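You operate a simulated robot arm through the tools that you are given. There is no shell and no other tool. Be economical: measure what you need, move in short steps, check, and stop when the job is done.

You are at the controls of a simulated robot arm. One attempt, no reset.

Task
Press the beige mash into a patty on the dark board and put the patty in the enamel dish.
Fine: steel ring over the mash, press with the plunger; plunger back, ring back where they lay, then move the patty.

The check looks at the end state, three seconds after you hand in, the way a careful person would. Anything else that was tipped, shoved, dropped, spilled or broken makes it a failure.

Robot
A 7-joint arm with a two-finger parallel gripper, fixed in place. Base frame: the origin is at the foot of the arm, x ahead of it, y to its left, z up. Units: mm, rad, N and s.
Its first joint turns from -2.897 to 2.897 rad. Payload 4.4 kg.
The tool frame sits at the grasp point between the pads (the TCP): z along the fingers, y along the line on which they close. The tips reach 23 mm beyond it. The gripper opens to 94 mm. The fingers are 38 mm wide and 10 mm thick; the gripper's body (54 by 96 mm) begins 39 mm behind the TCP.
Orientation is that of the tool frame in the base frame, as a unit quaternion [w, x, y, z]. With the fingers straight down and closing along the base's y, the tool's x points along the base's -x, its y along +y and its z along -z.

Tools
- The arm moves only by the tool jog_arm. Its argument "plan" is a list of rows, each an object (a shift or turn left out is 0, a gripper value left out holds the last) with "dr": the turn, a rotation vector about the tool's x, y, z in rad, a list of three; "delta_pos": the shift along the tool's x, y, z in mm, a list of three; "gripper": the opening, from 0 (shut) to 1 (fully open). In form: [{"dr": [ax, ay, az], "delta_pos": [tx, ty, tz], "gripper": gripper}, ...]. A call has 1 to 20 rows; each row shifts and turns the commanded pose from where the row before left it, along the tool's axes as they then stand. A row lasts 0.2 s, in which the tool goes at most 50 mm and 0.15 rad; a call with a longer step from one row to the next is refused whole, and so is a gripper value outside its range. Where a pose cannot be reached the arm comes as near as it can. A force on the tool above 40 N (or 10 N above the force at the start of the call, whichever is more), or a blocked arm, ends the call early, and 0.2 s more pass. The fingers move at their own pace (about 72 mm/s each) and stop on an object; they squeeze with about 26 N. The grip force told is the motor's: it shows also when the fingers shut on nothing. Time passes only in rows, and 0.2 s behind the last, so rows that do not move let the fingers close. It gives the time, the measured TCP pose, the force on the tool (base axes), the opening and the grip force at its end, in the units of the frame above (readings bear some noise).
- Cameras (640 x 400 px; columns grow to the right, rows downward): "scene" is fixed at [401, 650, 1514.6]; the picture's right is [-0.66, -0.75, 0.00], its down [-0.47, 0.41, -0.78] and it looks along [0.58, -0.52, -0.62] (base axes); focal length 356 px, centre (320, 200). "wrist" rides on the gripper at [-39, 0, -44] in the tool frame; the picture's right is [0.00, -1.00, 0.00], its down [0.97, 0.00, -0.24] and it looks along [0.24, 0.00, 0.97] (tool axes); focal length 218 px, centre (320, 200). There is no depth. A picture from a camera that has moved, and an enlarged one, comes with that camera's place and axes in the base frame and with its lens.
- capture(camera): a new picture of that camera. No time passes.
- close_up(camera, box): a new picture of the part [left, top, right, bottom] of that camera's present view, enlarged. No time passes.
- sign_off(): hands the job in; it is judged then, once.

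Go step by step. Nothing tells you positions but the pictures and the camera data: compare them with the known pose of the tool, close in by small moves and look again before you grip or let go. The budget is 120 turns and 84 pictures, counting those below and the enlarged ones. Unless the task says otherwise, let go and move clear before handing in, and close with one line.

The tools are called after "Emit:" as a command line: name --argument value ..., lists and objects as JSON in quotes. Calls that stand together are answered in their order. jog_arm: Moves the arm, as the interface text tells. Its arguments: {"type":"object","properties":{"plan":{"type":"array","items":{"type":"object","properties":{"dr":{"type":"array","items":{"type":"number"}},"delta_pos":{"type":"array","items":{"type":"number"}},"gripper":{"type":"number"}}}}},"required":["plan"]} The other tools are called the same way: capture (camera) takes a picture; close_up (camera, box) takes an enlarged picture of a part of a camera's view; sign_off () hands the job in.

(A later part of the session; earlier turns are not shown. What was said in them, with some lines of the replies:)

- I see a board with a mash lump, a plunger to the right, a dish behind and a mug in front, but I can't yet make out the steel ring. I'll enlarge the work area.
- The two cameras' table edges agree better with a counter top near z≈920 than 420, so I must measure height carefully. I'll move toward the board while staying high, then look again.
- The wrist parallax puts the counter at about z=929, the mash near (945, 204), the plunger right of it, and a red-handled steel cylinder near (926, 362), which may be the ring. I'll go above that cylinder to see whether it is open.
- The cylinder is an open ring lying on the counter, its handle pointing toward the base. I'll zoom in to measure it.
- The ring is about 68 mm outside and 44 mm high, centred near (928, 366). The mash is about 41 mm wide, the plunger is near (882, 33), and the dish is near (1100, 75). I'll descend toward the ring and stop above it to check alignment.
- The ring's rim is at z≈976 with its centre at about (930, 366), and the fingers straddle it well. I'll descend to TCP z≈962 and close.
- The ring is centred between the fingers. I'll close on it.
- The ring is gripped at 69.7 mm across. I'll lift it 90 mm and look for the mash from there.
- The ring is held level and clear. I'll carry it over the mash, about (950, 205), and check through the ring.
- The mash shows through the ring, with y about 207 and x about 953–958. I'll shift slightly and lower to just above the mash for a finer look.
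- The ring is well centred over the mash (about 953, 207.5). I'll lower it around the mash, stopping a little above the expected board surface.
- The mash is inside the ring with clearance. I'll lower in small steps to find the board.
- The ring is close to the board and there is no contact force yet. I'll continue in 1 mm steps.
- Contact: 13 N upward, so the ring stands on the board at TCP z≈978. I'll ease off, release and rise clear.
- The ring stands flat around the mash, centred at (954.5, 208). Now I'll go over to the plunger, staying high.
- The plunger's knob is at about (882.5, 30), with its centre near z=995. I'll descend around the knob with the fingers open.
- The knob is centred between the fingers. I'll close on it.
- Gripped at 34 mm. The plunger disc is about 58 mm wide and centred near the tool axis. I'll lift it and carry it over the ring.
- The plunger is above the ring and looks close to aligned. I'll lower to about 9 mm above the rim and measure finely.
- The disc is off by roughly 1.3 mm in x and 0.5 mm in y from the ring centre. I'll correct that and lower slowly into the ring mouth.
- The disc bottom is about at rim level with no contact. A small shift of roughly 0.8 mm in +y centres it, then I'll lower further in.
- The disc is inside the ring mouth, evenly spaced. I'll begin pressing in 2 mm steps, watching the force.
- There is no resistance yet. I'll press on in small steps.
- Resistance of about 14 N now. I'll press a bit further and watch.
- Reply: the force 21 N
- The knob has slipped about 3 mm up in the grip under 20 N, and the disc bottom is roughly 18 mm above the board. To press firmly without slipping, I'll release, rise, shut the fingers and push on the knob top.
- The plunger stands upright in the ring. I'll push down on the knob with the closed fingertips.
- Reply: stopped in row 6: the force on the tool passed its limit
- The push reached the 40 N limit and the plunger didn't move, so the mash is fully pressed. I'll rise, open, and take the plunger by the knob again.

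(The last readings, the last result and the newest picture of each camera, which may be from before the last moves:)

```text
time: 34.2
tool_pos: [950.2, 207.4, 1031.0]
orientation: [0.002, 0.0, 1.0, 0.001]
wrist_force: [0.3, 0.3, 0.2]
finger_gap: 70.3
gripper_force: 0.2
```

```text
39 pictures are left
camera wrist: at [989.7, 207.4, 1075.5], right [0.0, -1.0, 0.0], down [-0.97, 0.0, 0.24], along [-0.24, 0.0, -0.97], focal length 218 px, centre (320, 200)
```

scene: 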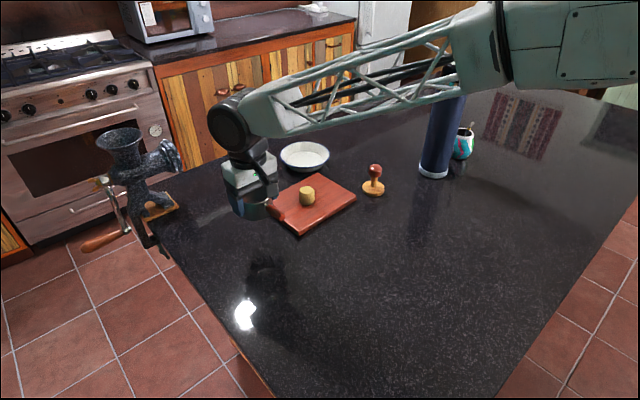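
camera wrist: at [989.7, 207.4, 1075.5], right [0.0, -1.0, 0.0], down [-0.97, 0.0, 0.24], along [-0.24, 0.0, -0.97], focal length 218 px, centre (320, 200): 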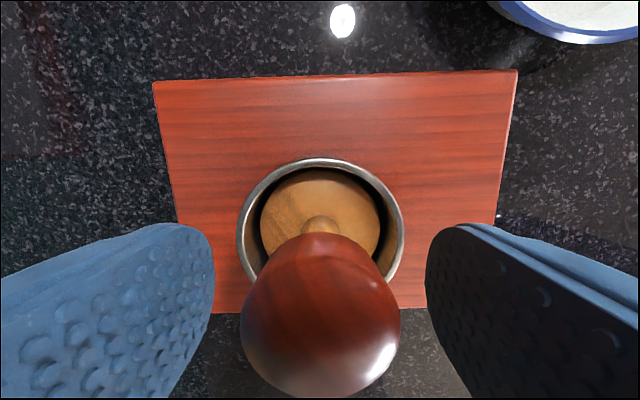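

The knob sits centred between the fingers. I'll close, then lift straight up.

Emit:
jog_arm --plan '[{"delta_pos": [0, 0, -2], "gripper": 0.3}, {"gripper": 0.3}, {"gripper": 0.3}, {"gripper": 0.3}, {}]'

Emit:
jog_arm --plan '[{"delta_pos": [0, 0, -5]}, {"delta_pos": [0, 0, -10]}, {"delta_pos": [0, 0, -15]}, {"delta_pos": [0, 0, -20]}, {"delta_pos": [0, 0, -20]}, {}]'

Emit:
close_up --camera "scene" --box '[260, 120, 380, 210]'

```text
time: 35.4
tool_pos: [949.5, 208.4, 1034.4]
orientation: [0.003, 0.0, 1.0, 0.0]
wrist_force: [0.4, -0.5, 1.0]
finger_gap: 34.1
gripper_force: 26.2
```

```text
time: 36.8
tool_pos: [950.1, 208.1, 1104.6]
orientation: [0.003, 0.0, 1.0, 0.001]
wrist_force: [-0.3, -0.1, 0.0]
finger_gap: 34.1
gripper_force: 25.7
```

```text
4.44 times, centred on (320, 165) of scene
camera zoom: at [401.0, 650.0, 1514.6], right [-0.66, -0.75, 0.0], down [-0.47, 0.41, -0.78], along [0.58, -0.52, -0.62], focal length 1583 px, centre (320, 356)
```

zoom: 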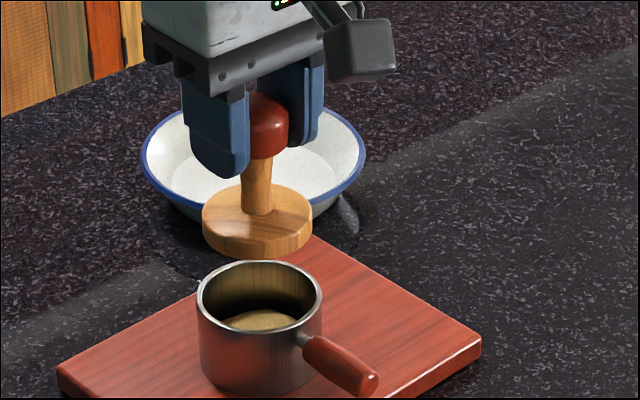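

The plunger is out. I'll look into the ring before putting it away.

Emit:
close_up --camera "scene" --box '[290, 170, 330, 200]'

Emit:
jog_arm --plan '[{"delta_pos": [30, -10, -20]}, {"delta_pos": [30, -10, -20]}, {"delta_pos": [30, -10, -10]}, {}]'

Emit:
close_up --camera "wrist" --box '[240, 0, 400, 160]'

```text
13.33 times, centred on (310, 185) of scene
camera zoom: at [401.0, 650.0, 1514.6], right [-0.66, -0.75, 0.0], down [-0.47, 0.41, -0.78], along [0.58, -0.52, -0.62], focal length 4750 px, centre (453, 400)
```

zoom: 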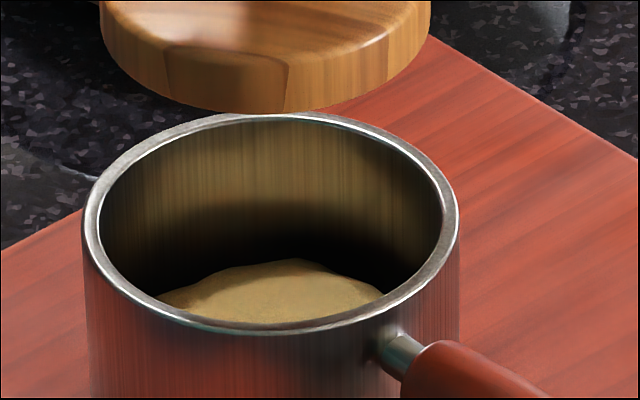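

```text
time: 37.8
tool_pos: [859.8, 177.5, 1154.3]
orientation: [0.002, -0.001, 1.0, 0.001]
wrist_force: [0.3, -0.7, -0.6]
finger_gap: 34.1
gripper_force: 25.9
```

```text
2.50 times, centred on (320, 80) of wrist
camera zoom: at [899.1, 176.8, 1198.6], right [0.0, -1.0, 0.0], down [-0.97, 0.0, 0.24], along [-0.24, 0.0, -0.97], focal length 546 px, centre (320, 500)
```

zoom: 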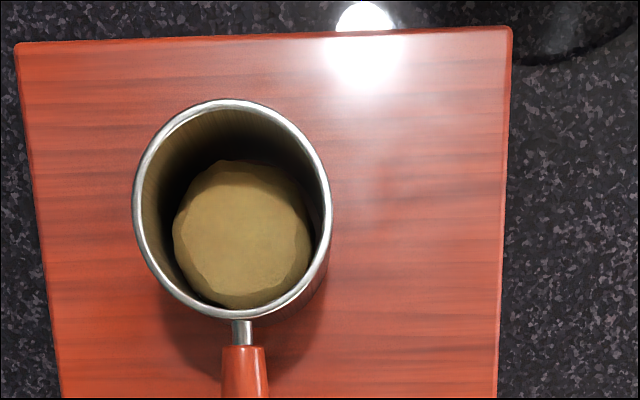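

The mash is now a flat patty about 55 mm wide and 18 mm thick, well pressed. I'll take the plunger back to its original spot near (882.5, 30).

Emit:
jog_arm --plan '[{"delta_pos": [-4.6, -29.5, 0], "dr": [0, 0.005, 0]}, {"delta_pos": [-4.5, -29.5, 0]}, {"delta_pos": [-4.5, -29.5, 0]}, {"delta_pos": [-4.5, -29.5, 0]}, {"delta_pos": [-4.5, -29.5, 0]}, {"delta_pos": [0, 0, 40]}, {"delta_pos": [0, 0, 40]}, {"delta_pos": [0, 0, 40]}, {"delta_pos": [0, 0, 20]}, {}]'

Emit:
close_up --camera "scene" --box '[320, 120, 480, 240]'

Emit:
capture --camera "wrist"

```text
time: 40.0
tool_pos: [883.0, 30.8, 1014.7]
orientation: [0.001, 0.0, 1.0, 0.001]
wrist_force: [0.5, -0.2, -1.0]
finger_gap: 33.9
gripper_force: 25.3
```

```text
3.33 times, centred on (400, 180) of scene
camera zoom: at [401.0, 650.0, 1514.6], right [-0.66, -0.75, 0.0], down [-0.47, 0.41, -0.78], along [0.58, -0.52, -0.62], focal length 1188 px, centre (53, 267)
```

zoom: 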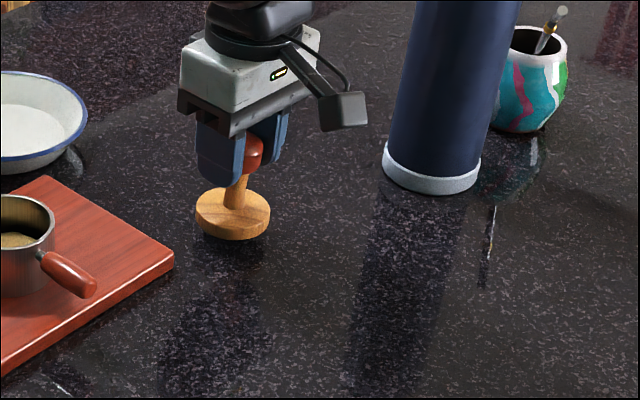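

```text
34 pictures are left
camera wrist: at [922.8, 29.5, 1057.4], right [0.0, -1.0, 0.0], down [-0.97, 0.0, 0.24], along [-0.24, 0.0, -0.97], focal length 218 px, centre (320, 200)
```

wrist: 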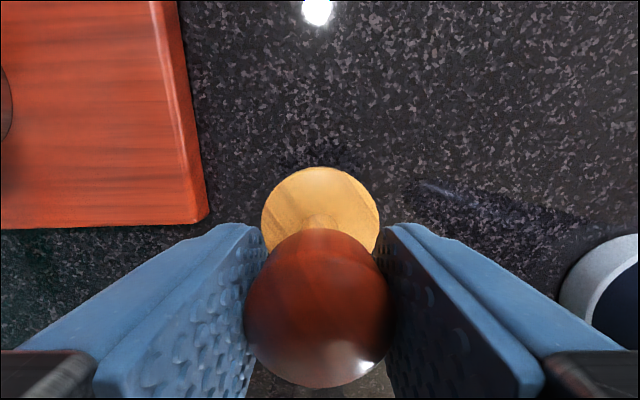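

The plunger is above its old spot. I'll lower it gently until it touches the counter.

Emit:
jog_arm --plan '[{"delta_pos": [0, 0, 5]}, {"delta_pos": [0, 0, 4]}, {"delta_pos": [0, 0, 2]}, {"delta_pos": [0, 0, 1]}, {}]'

```text
time: 41.2
tool_pos: [881.5, 29.8, 1002.5]
orientation: [0.0, 0.0, 1.0, 0.001]
wrist_force: [0.1, -0.8, -1.1]
finger_gap: 34.0
gripper_force: 26.4
```

Emit:
jog_arm --plan '[{"delta_pos": [0, 0, 1]}, {"delta_pos": [0, 0, 1]}, {"delta_pos": [0, 0, 1]}, {}]'

```text
time: 42.2
tool_pos: [884.0, 29.0, 999.5]
orientation: [0.0, 0.0, 1.0, 0.001]
wrist_force: [-0.1, 0.8, 0.7]
finger_gap: 34.0
gripper_force: 27.0
```

Emit:
jog_arm --plan '[{"delta_pos": [0, 0, 1]}, {"delta_pos": [0, 0, 1]}, {}]'

```text
time: 43.0
tool_pos: [883.3, 29.1, 998.9]
orientation: [0.0, 0.0, 1.0, 0.0]
wrist_force: [-3.8, -1.1, 20.2]
finger_gap: 34.2
gripper_force: 26.2
```

The plunger is on the counter (20 N). I'll ease off, open, and rise.

Emit:
jog_arm --plan '[{"delta_pos": [0, 0, -1]}, {"gripper": 0.75}, {"gripper": 0.75}, {"gripper": 0.75}, {"gripper": 0.75}, {"delta_pos": [0, 0, -30]}, {"delta_pos": [0, 0, -40]}, {"delta_pos": [0, 0, -40]}, {}]'

Emit:
capture --camera "wrist"

```text
time: 45.0
tool_pos: [883.7, 29.9, 1108.6]
orientation: [0.0, 0.0, 1.0, 0.0]
wrist_force: [-0.2, 1.2, 0.6]
finger_gap: 70.5
gripper_force: 0.1
```

```text
33 pictures are left
camera wrist: at [922.3, 29.2, 1152.1], right [0.0, -1.0, 0.0], down [-0.97, 0.0, 0.24], along [-0.24, 0.0, -0.97], focal length 218 px, centre (320, 200)
```

wrist: 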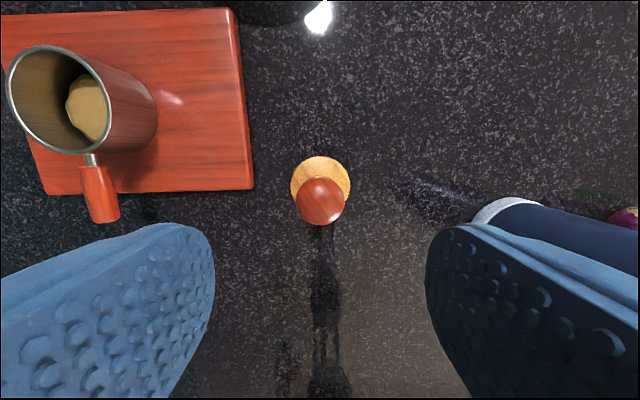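

The plunger is upright back in place. Now I'll return to the ring, centred near (953, 207.5).

Emit:
jog_arm --plan '[{"delta_pos": [-14, 35.5, 0], "gripper": 0.9}, {"delta_pos": [-14, 35.5, 0]}, {"delta_pos": [-14, 35.5, 0]}, {"delta_pos": [-14, 35.5, 0]}, {"delta_pos": [-14, 35.5, 0]}, {}]'

Emit:
capture --camera "wrist"

```text
time: 46.4
tool_pos: [953.3, 207.8, 1106.7]
orientation: [0.0, 0.0, 1.0, 0.001]
wrist_force: [0.2, 0.0, -0.1]
finger_gap: 84.6
gripper_force: 0.1
```

```text
32 pictures are left
camera wrist: at [992.5, 207.5, 1151.0], right [0.0, -1.0, 0.0], down [-0.97, 0.0, 0.24], along [-0.24, 0.0, -0.97], focal length 218 px, centre (320, 200)
```

wrist: 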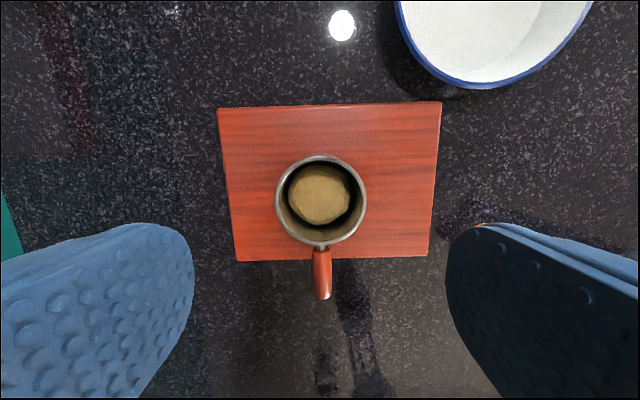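

The ring is between the fingers. I'll descend to TCP z≈979 and grip it.

Emit:
jog_arm --plan '[{"delta_pos": [0, 0, 40]}, {"delta_pos": [0, 0, 40]}, {"delta_pos": [0, 0, 30]}, {"delta_pos": [0, 0, 18]}, {}]'

Emit:
jog_arm --plan '[{"gripper": 0.6}, {"gripper": 0.6}, {"gripper": 0.6}, {}]'

Emit:
close_up --camera "scene" --box '[260, 140, 360, 215]'

```text
time: 47.6
tool_pos: [952.7, 207.1, 979.2]
orientation: [0.001, 0.0, 1.0, 0.001]
wrist_force: [-0.2, 0.2, 0.4]
finger_gap: 84.6
gripper_force: 0.1
```

```text
time: 48.6
tool_pos: [954.3, 206.4, 979.6]
orientation: [0.0, 0.0, 1.0, 0.001]
wrist_force: [-0.3, -0.8, -0.3]
finger_gap: 68.0
gripper_force: 26.5
```

```text
5.33 times, centred on (310, 178) of scene
camera zoom: at [401.0, 650.0, 1514.6], right [-0.66, -0.75, 0.0], down [-0.47, 0.41, -0.78], along [0.58, -0.52, -0.62], focal length 1900 px, centre (373, 320)
```

zoom: 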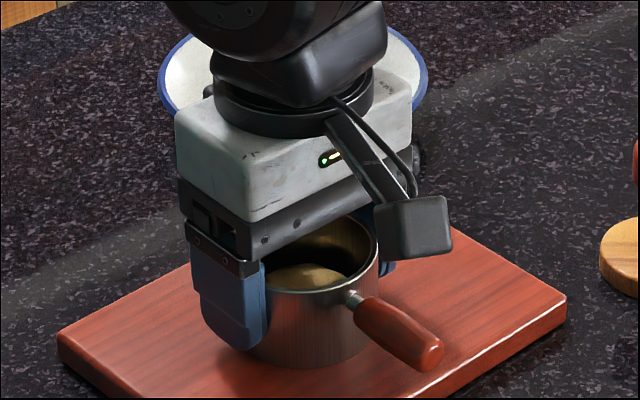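

Gripped. I'll lift the ring straight up and check the patty stays on the board.

Emit:
jog_arm --plan '[{"delta_pos": [0, 0, -5]}, {"delta_pos": [0, 0, -10]}, {"delta_pos": [0, 0, -15]}, {"delta_pos": [0, 0, -20]}, {"delta_pos": [0, 0, -20]}, {}]'

Emit:
close_up --camera "scene" --box '[260, 140, 360, 215]'

```text
time: 50.0
tool_pos: [953.9, 207.2, 1048.9]
orientation: [0.0, 0.0, 1.0, 0.001]
wrist_force: [0.6, 0.2, -1.2]
finger_gap: 68.1
gripper_force: 25.7
```

```text
5.33 times, centred on (310, 178) of scene
camera zoom: at [401.0, 650.0, 1514.6], right [-0.66, -0.75, 0.0], down [-0.47, 0.41, -0.78], along [0.58, -0.52, -0.62], focal length 1900 px, centre (373, 320)
```

zoom: 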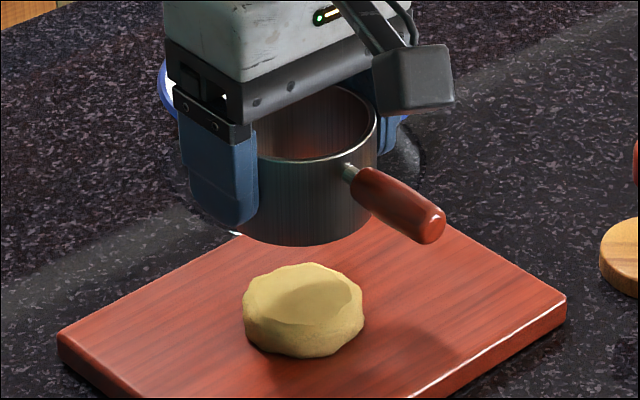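

A good patty, sitting free on the board. Now I'll carry the ring back to its old place (TCP about 929, 365.7).

Emit:
jog_arm --plan '[{"delta_pos": [6.1, 39.6, 0]}, {"delta_pos": [6.1, 39.6, 0]}, {"delta_pos": [6.1, 39.6, 0]}, {"delta_pos": [6.1, 39.6, 0]}, {"delta_pos": [0, 0, 30]}, {"delta_pos": [0, 0, 30]}, {"delta_pos": [0, 0, 15]}, {"delta_pos": [0, 0, 5]}, {}]'

Emit:
close_up --camera "scene" --box '[200, 140, 360, 260]'

```text
time: 52.0
tool_pos: [929.1, 364.8, 969.7]
orientation: [0.0, -0.001, 1.0, 0.001]
wrist_force: [0.8, -0.4, -2.2]
finger_gap: 68.1
gripper_force: 25.9
```

```text
3.33 times, centred on (280, 200) of scene
camera zoom: at [401.0, 650.0, 1514.6], right [-0.66, -0.75, 0.0], down [-0.47, 0.41, -0.78], along [0.58, -0.52, -0.62], focal length 1188 px, centre (453, 200)
```

zoom: 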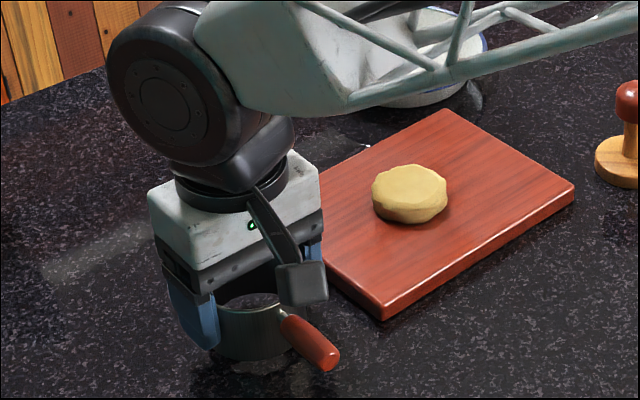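

Emit:
jog_arm --plan '[{"delta_pos": [0, 0, 2]}, {"delta_pos": [0, 0, 1]}, {"delta_pos": [0, 0, 1]}, {"delta_pos": [0, 0, 1]}, {}]'

```text
time: 53.2
tool_pos: [928.9, 364.8, 965.7]
orientation: [0.0, -0.001, 1.0, 0.001]
wrist_force: [-0.1, -0.7, -1.6]
finger_gap: 68.3
gripper_force: 26.5
```

Emit:
jog_arm --plan '[{"delta_pos": [0, 0, 1]}, {"delta_pos": [0, 0, 1]}, {"delta_pos": [0, 0, 1]}, {}]'

```text
time: 54.2
tool_pos: [929.7, 365.9, 961.6]
orientation: [0.0, 0.0, 1.0, 0.001]
wrist_force: [0.6, 0.1, -1.3]
finger_gap: 68.1
gripper_force: 26.1
```

Emit:
jog_arm --plan '[{"delta_pos": [0, 0, 0.7]}, {"delta_pos": [0, 0, 0.7]}, {"delta_pos": [0, 0, 0.6]}, {}]'

Emit:
close_up --camera "scene" --box '[230, 195, 310, 255]'

```text
time: 55.2
tool_pos: [929.4, 365.8, 962.5]
orientation: [0.001, 0.0, 1.0, 0.001]
wrist_force: [-2.9, -1.9, 15.6]
finger_gap: 68.3
gripper_force: 26.2
```

```text
6.67 times, centred on (270, 225) of scene
camera zoom: at [401.0, 650.0, 1514.6], right [-0.66, -0.75, 0.0], down [-0.47, 0.41, -0.78], along [0.58, -0.52, -0.62], focal length 2375 px, centre (653, 33)
```

zoom: 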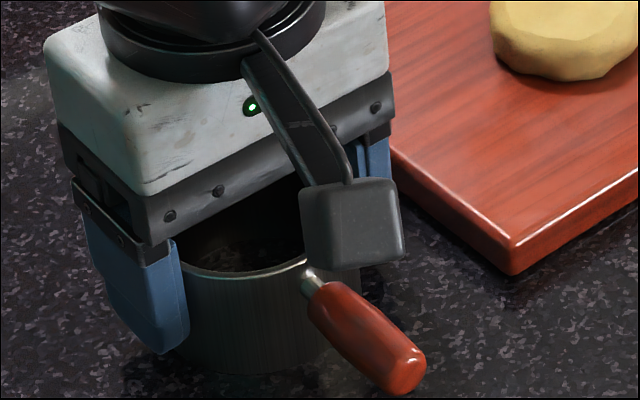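

The ring is down on the counter. I'll release it, rise clear, and then look.

Emit:
jog_arm --plan '[{"delta_pos": [0, 0, -1]}, {"gripper": 0.88}, {"gripper": 0.88}, {}, {"delta_pos": [0, 0, -20]}, {"delta_pos": [0, 0, -40]}, {"delta_pos": [0, 0, -40]}, {"delta_pos": [0, 0, -40]}, {}]'

Emit:
capture --camera "wrist"

Emit:
close_up --camera "scene" --box '[230, 120, 410, 260]'

```text
time: 57.2
tool_pos: [929.1, 365.9, 1102.4]
orientation: [-0.001, -0.001, 1.0, 0.001]
wrist_force: [0.3, -0.1, 0.2]
finger_gap: 82.8
gripper_force: 0.1
```

```text
27 pictures are left
camera wrist: at [968.5, 364.9, 1145.6], right [0.0, -1.0, 0.0], down [-0.97, 0.0, 0.24], along [-0.24, 0.0, -0.97], focal length 218 px, centre (320, 200)
```

wrist: 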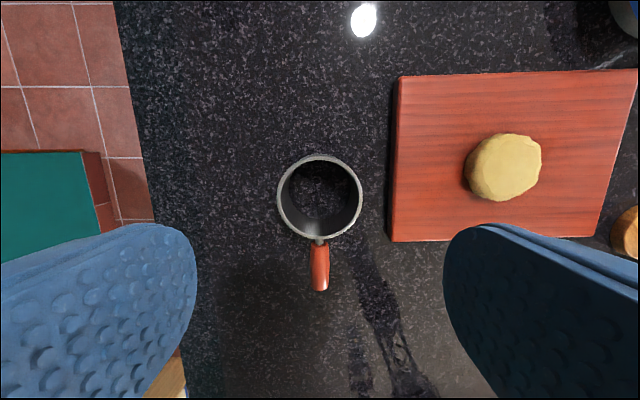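

```text
2.86 times, centred on (320, 190) of scene
camera zoom: at [401.0, 650.0, 1514.6], right [-0.66, -0.75, 0.0], down [-0.47, 0.41, -0.78], along [0.58, -0.52, -0.62], focal length 1018 px, centre (320, 229)
```

zoom: 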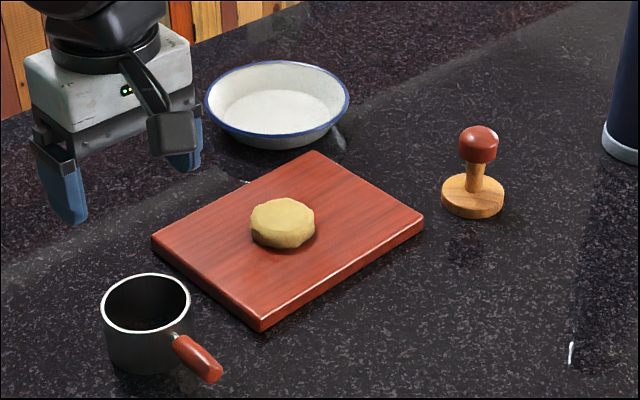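

Ring and plunger are back where they lay. Before gripping the patty, I'll fly empty toward the dish to test reach and measure it.

Emit:
jog_arm --plan '[{"delta_pos": [-20, -38, 0]}, {"delta_pos": [-20, -38, 0]}, {"delta_pos": [-20, -38, 0]}, {"delta_pos": [-20, -38, 0]}, {"delta_pos": [-20, -38, 0]}, {"delta_pos": [-20, -38, 0]}, {"delta_pos": [-20, -30, 0]}, {"delta_pos": [-20, -30, 0]}, {}]'

Emit:
capture --camera "wrist"

```text
time: 59.2
tool_pos: [1087.6, 77.2, 1101.0]
orientation: [-0.001, 0.0, 1.0, 0.001]
wrist_force: [-0.3, 0.1, 0.7]
finger_gap: 82.7
gripper_force: 0.0
```

```text
25 pictures are left
camera wrist: at [1128.3, 77.2, 1144.0], right [0.0, -1.0, 0.0], down [-0.97, 0.0, 0.24], along [-0.24, 0.0, -0.97], focal length 218 px, centre (320, 200)
```

wrist: 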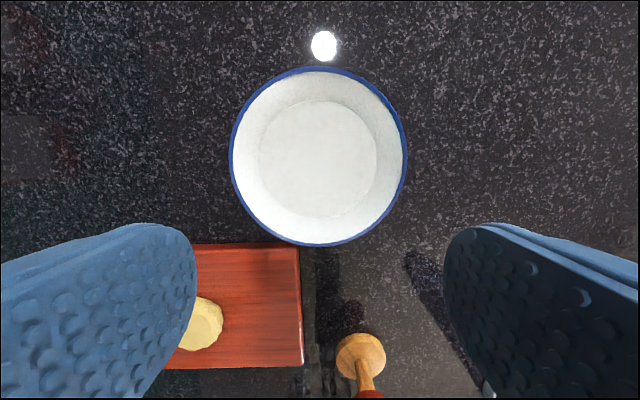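

The dish is reachable: its floor is about 112 mm across, centred near (1115, 79). Now back over the patty.

Emit:
jog_arm --plan '[{"delta_pos": [34, 32.5, 0]}, {"delta_pos": [34, 32.5, 0]}, {"delta_pos": [34, 32.5, 0]}, {"delta_pos": [33, 32.5, 0]}, {}]'

Emit:
close_up --camera "wrist" --box '[240, 120, 400, 280]'

```text
time: 60.4
tool_pos: [952.4, 206.5, 1101.3]
orientation: [0.0, -0.001, 1.0, 0.001]
wrist_force: [-1.2, -0.5, 0.8]
finger_gap: 82.5
gripper_force: 0.1
```

```text
2.50 times, centred on (320, 200) of wrist
camera zoom: at [991.7, 207.2, 1145.2], right [0.0, -1.0, 0.0], down [-0.97, 0.0, 0.24], along [-0.24, 0.0, -0.97], focal length 546 px, centre (320, 200)
```

zoom: 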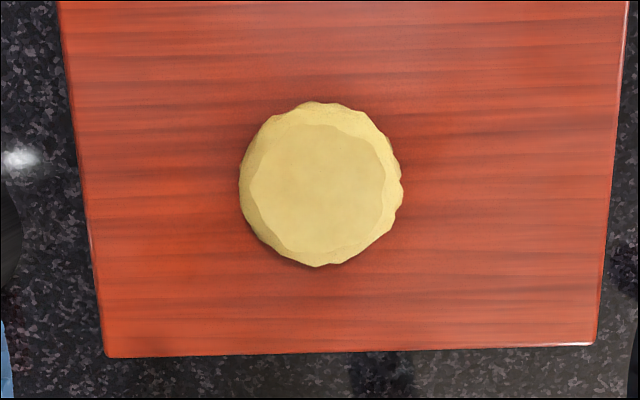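

The patty is about 58 mm wide, centred at (951, 207), with the fingers centred on it. I'll lower them beside it, with the tips about 2 mm above the board.

Emit:
jog_arm --plan '[{"delta_pos": [0.8, 0, 40]}, {"delta_pos": [0, 0, 40]}, {"delta_pos": [0, 0, 30]}, {"delta_pos": [0, 0, 14]}, {"delta_pos": [0, 0, 4]}, {}]'

Emit:
capture --camera "wrist"

Emit:
close_up --camera "scene" --box '[270, 150, 350, 210]'

```text
time: 61.8
tool_pos: [953.0, 207.6, 973.8]
orientation: [0.0, 0.0, 1.0, 0.001]
wrist_force: [-0.5, -0.8, 0.6]
finger_gap: 82.6
gripper_force: 0.0
```

```text
23 pictures are left
camera wrist: at [992.1, 207.3, 1016.4], right [0.0, -1.0, 0.0], down [-0.97, 0.0, 0.24], along [-0.24, 0.0, -0.97], focal length 218 px, centre (320, 200)
```

wrist: 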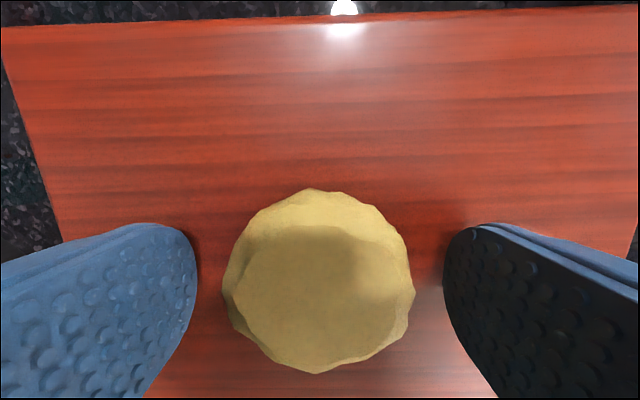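

```text
6.67 times, centred on (310, 180) of scene
camera zoom: at [401.0, 650.0, 1514.6], right [-0.66, -0.75, 0.0], down [-0.47, 0.41, -0.78], along [0.58, -0.52, -0.62], focal length 2375 px, centre (387, 333)
```

zoom: 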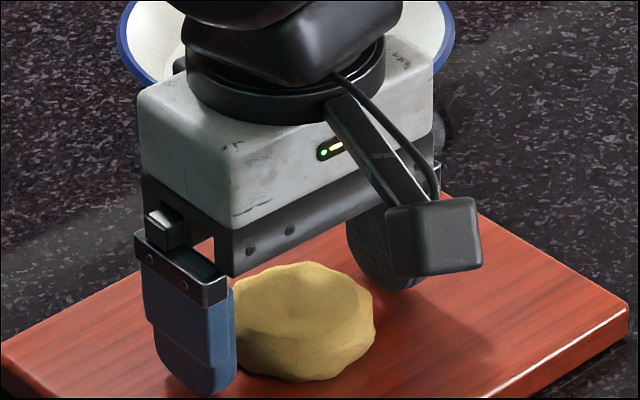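

The fingers straddle the patty evenly. I'll go 2 mm lower and close gradually.

Emit:
jog_arm --plan '[{"delta_pos": [0, 0, 2], "gripper": 0.7}, {"gripper": 0.64}, {"gripper": 0.6}, {"gripper": 0.57}, {}]'

Emit:
capture --camera "wrist"

```text
time: 63.0
tool_pos: [952.9, 207.6, 971.4]
orientation: [0.0, 0.0, 1.0, 0.001]
wrist_force: [0.6, -0.6, 0.3]
finger_gap: 59.0
gripper_force: 13.5
```

```text
21 pictures are left
camera wrist: at [992.1, 207.3, 1014.5], right [0.0, -1.0, 0.0], down [-0.97, 0.0, 0.24], along [-0.24, 0.0, -0.97], focal length 218 px, centre (320, 200)
```

wrist: 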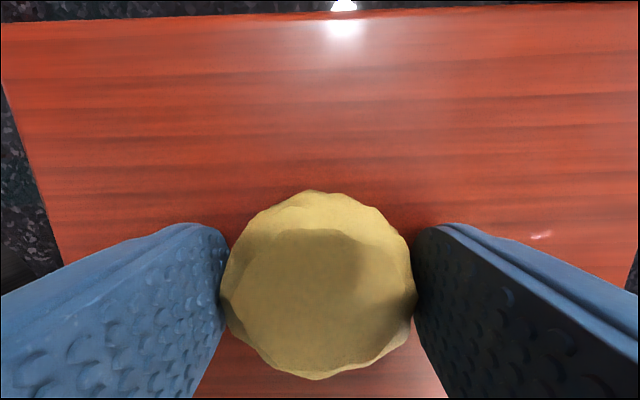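

The patty is held at 59 mm with a moderate 13.5 N. I'll lift gently and check.

Emit:
jog_arm --plan '[{"delta_pos": [0, 0, -4]}, {"delta_pos": [0, 0, -10]}, {"delta_pos": [0, 0, -15]}, {"delta_pos": [0, 0, -20]}, {"delta_pos": [0, 0, -25]}, {"delta_pos": [0, 0, -25]}, {}]'

Emit:
capture --camera "wrist"

Emit:
close_up --camera "scene" --box '[260, 120, 380, 210]'

```text
time: 64.6
tool_pos: [952.1, 206.6, 1069.4]
orientation: [0.0, 0.0, 1.0, 0.002]
wrist_force: [0.7, -0.7, -0.9]
finger_gap: 58.9
gripper_force: 14.1
```

```text
20 pictures are left
camera wrist: at [991.5, 207.0, 1113.4], right [0.0, -1.0, 0.0], down [-0.97, 0.0, 0.24], along [-0.24, 0.0, -0.97], focal length 218 px, centre (320, 200)
```

wrist: 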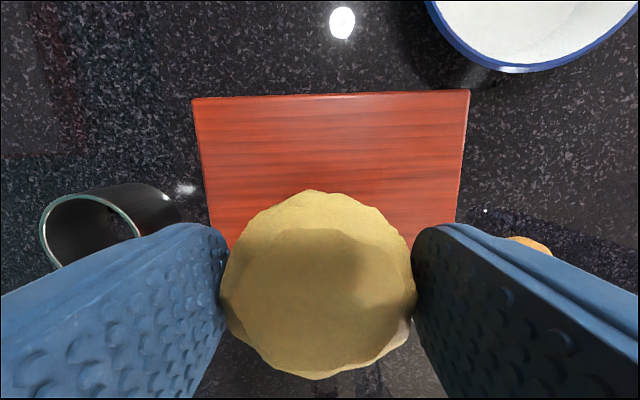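

```text
4.44 times, centred on (320, 165) of scene
camera zoom: at [401.0, 650.0, 1514.6], right [-0.66, -0.75, 0.0], down [-0.47, 0.41, -0.78], along [0.58, -0.52, -0.62], focal length 1583 px, centre (320, 356)
```

zoom: 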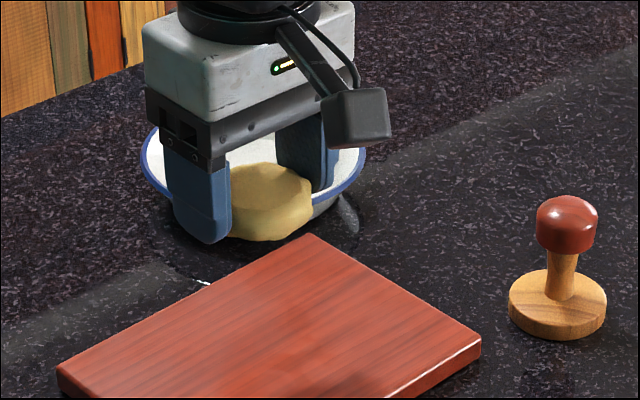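

The patty is held level and clear of the dish rim. I'll carry it over the dish centre (1115, 79).

Emit:
jog_arm --plan '[{"delta_pos": [-23, -18.2, 0]}, {"delta_pos": [-23, -18.2, 0]}, {"delta_pos": [-23, -18.2, 0]}, {"delta_pos": [-23, -18.2, 0]}, {"delta_pos": [-23, -18.2, 0]}, {"delta_pos": [-23, -18.2, 0]}, {"delta_pos": [-24, -18.2, 0]}, {}]'

Emit:
capture --camera "wrist"

Emit:
close_up --camera "scene" --box '[250, 90, 370, 180]'

```text
time: 66.4
tool_pos: [1116.1, 80.7, 1070.1]
orientation: [0.0, 0.0, 1.0, 0.0]
wrist_force: [0.9, 0.5, 0.2]
finger_gap: 59.1
gripper_force: 13.6
```

```text
18 pictures are left
camera wrist: at [1154.2, 80.0, 1113.4], right [0.0, -1.0, 0.0], down [-0.97, 0.0, 0.24], along [-0.24, 0.0, -0.97], focal length 218 px, centre (320, 200)
```

wrist: 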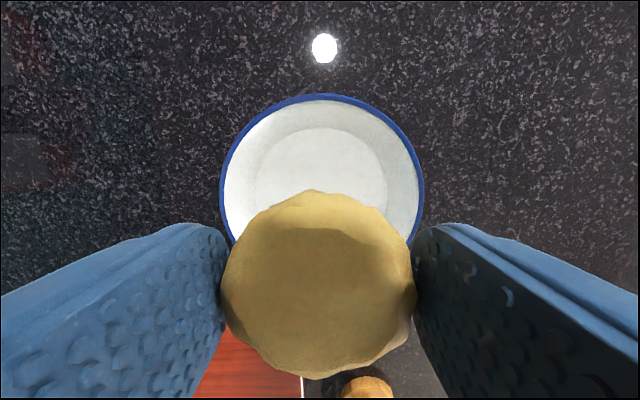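

```text
4.44 times, centred on (310, 135) of scene
camera zoom: at [401.0, 650.0, 1514.6], right [-0.66, -0.75, 0.0], down [-0.47, 0.41, -0.78], along [0.58, -0.52, -0.62], focal length 1583 px, centre (364, 489)
```

zoom: 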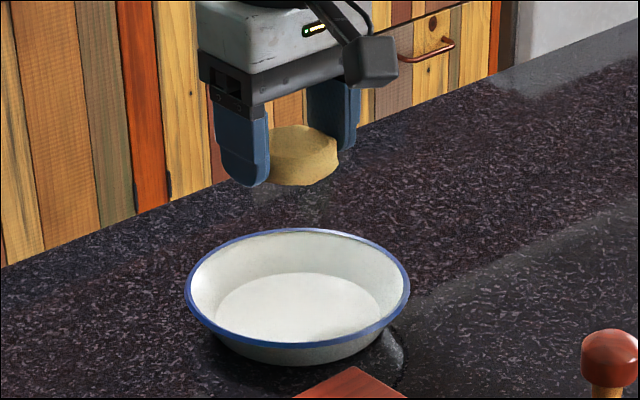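

The dish floor is centred at about (1113, 78). I'll lower into it, stopping just above the expected floor.

Emit:
jog_arm --plan '[{"delta_pos": [2, -1, 20]}, {"delta_pos": [0, 0, 25]}, {"delta_pos": [0, 0, 25]}, {"delta_pos": [0, 0, 20]}, {"delta_pos": [0, 0, 10]}, {}]'

Emit:
close_up --camera "scene" --box '[250, 110, 360, 190]'

Emit:
capture --camera "wrist"

```text
time: 67.8
tool_pos: [1113.2, 79.4, 970.8]
orientation: [0.0, 0.0, 1.0, 0.001]
wrist_force: [-0.7, -0.1, -1.3]
finger_gap: 59.1
gripper_force: 14.1
```

```text
5.00 times, centred on (305, 150) of scene
camera zoom: at [401.0, 650.0, 1514.6], right [-0.66, -0.75, 0.0], down [-0.47, 0.41, -0.78], along [0.58, -0.52, -0.62], focal length 1781 px, centre (395, 450)
```

zoom: 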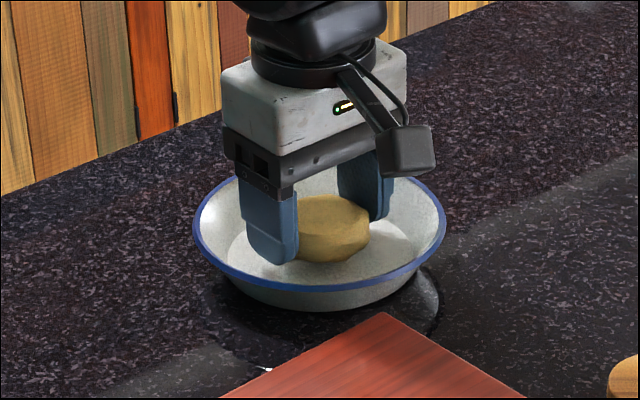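

```text
15 pictures are left
camera wrist: at [1152.2, 79.0, 1013.4], right [0.0, -1.0, 0.0], down [-0.97, 0.0, 0.24], along [-0.24, 0.0, -0.97], focal length 218 px, centre (320, 200)
```

wrist: 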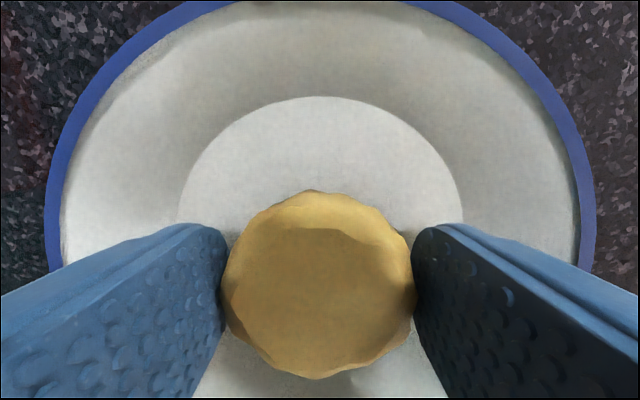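

The patty is centred inside the dish about 10 mm above the floor. I'll lower the rest slowly.

Emit:
jog_arm --plan '[{"delta_pos": [0, 0, 3]}, {"delta_pos": [0, 0, 3]}, {"delta_pos": [0, 0, 2]}, {"delta_pos": [0, 0, 1]}, {}]'

```text
time: 69.0
tool_pos: [1112.3, 78.6, 960.7]
orientation: [0.0, 0.0, 1.0, 0.0]
wrist_force: [0.0, -0.3, -0.5]
finger_gap: 59.3
gripper_force: 13.8
```

Emit:
jog_arm --plan '[{"delta_pos": [0, 0, 1]}, {"delta_pos": [0, 0, 1]}, {"delta_pos": [0, 0, 1]}, {}]'

Emit:
close_up --camera "scene" --box '[270, 130, 340, 180]'

```text
time: 70.0
tool_pos: [1112.5, 80.2, 958.9]
orientation: [0.001, 0.0, 1.0, 0.001]
wrist_force: [-0.3, 0.1, 3.0]
finger_gap: 59.0
gripper_force: 13.6
```

```text
8.00 times, centred on (305, 155) of scene
camera zoom: at [401.0, 650.0, 1514.6], right [-0.66, -0.75, 0.0], down [-0.47, 0.41, -0.78], along [0.58, -0.52, -0.62], focal length 2850 px, centre (440, 560)
```

zoom: 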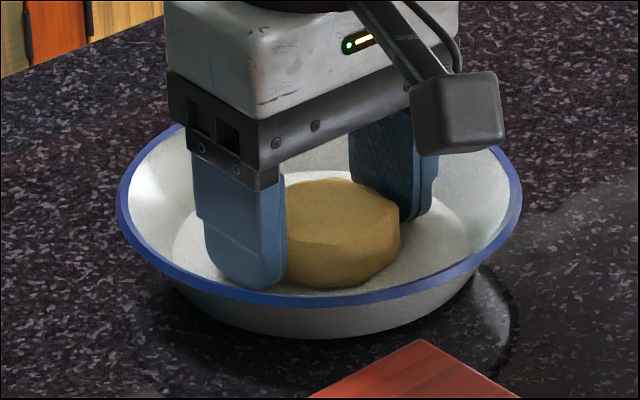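

There is light contact with the dish floor. I'll open a little and rise straight up.

Emit:
jog_arm --plan '[{"delta_pos": [0, 0, -0.5], "gripper": 0.65}, {"gripper": 0.72}, {"gripper": 0.74}, {}, {"delta_pos": [0, 0, -10]}, {"delta_pos": [0, 0, -25]}, {"delta_pos": [0, 0, -40]}, {"delta_pos": [0, 0, -40]}, {"delta_pos": [0, 0, -40]}, {}]'

Emit:
capture --camera "wrist"

Emit:
close_up --camera "scene" --box '[230, 120, 410, 260]'

```text
time: 72.2
tool_pos: [1111.6, 79.2, 1114.9]
orientation: [0.0, 0.0, 1.0, 0.001]
wrist_force: [-0.4, -0.3, 0.2]
finger_gap: 69.9
gripper_force: 0.1
```

```text
13 pictures are left
camera wrist: at [1151.4, 78.6, 1157.2], right [0.0, -1.0, 0.0], down [-0.97, 0.0, 0.24], along [-0.24, 0.0, -0.97], focal length 218 px, centre (320, 200)
```

wrist: 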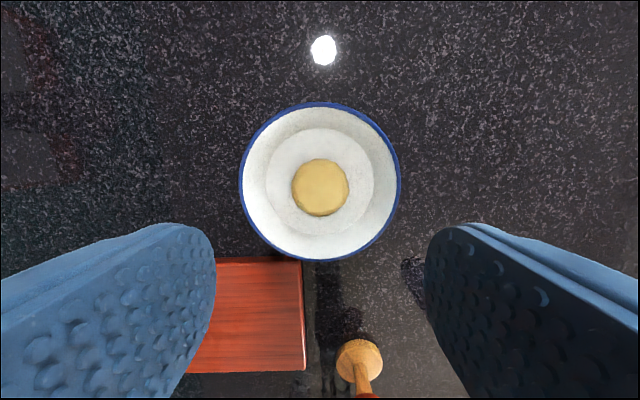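

```text
2.86 times, centred on (320, 190) of scene
camera zoom: at [401.0, 650.0, 1514.6], right [-0.66, -0.75, 0.0], down [-0.47, 0.41, -0.78], along [0.58, -0.52, -0.62], focal length 1018 px, centre (320, 229)
```

zoom: 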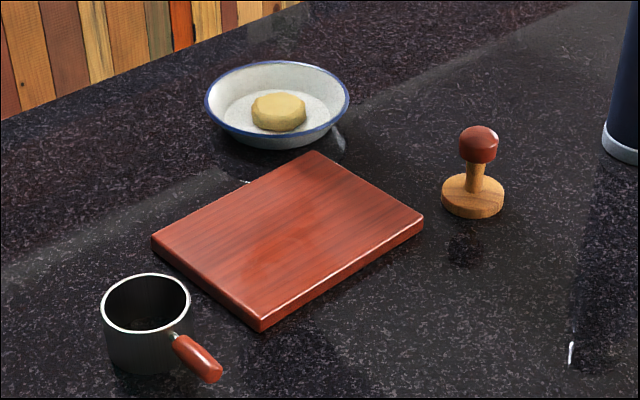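

The patty sits centred in the dish, the plunger and ring are back where they lay, and the gripper is clear, so I'm handing in.

Emit:
sign_off

```text
The job is handed in.
```

The mash is pressed into a patty about 58 mm wide and 18 mm thick and sits in the enamel dish. Plunger and ring are back where they lay; the ring's handle ended up turned by about 3°.
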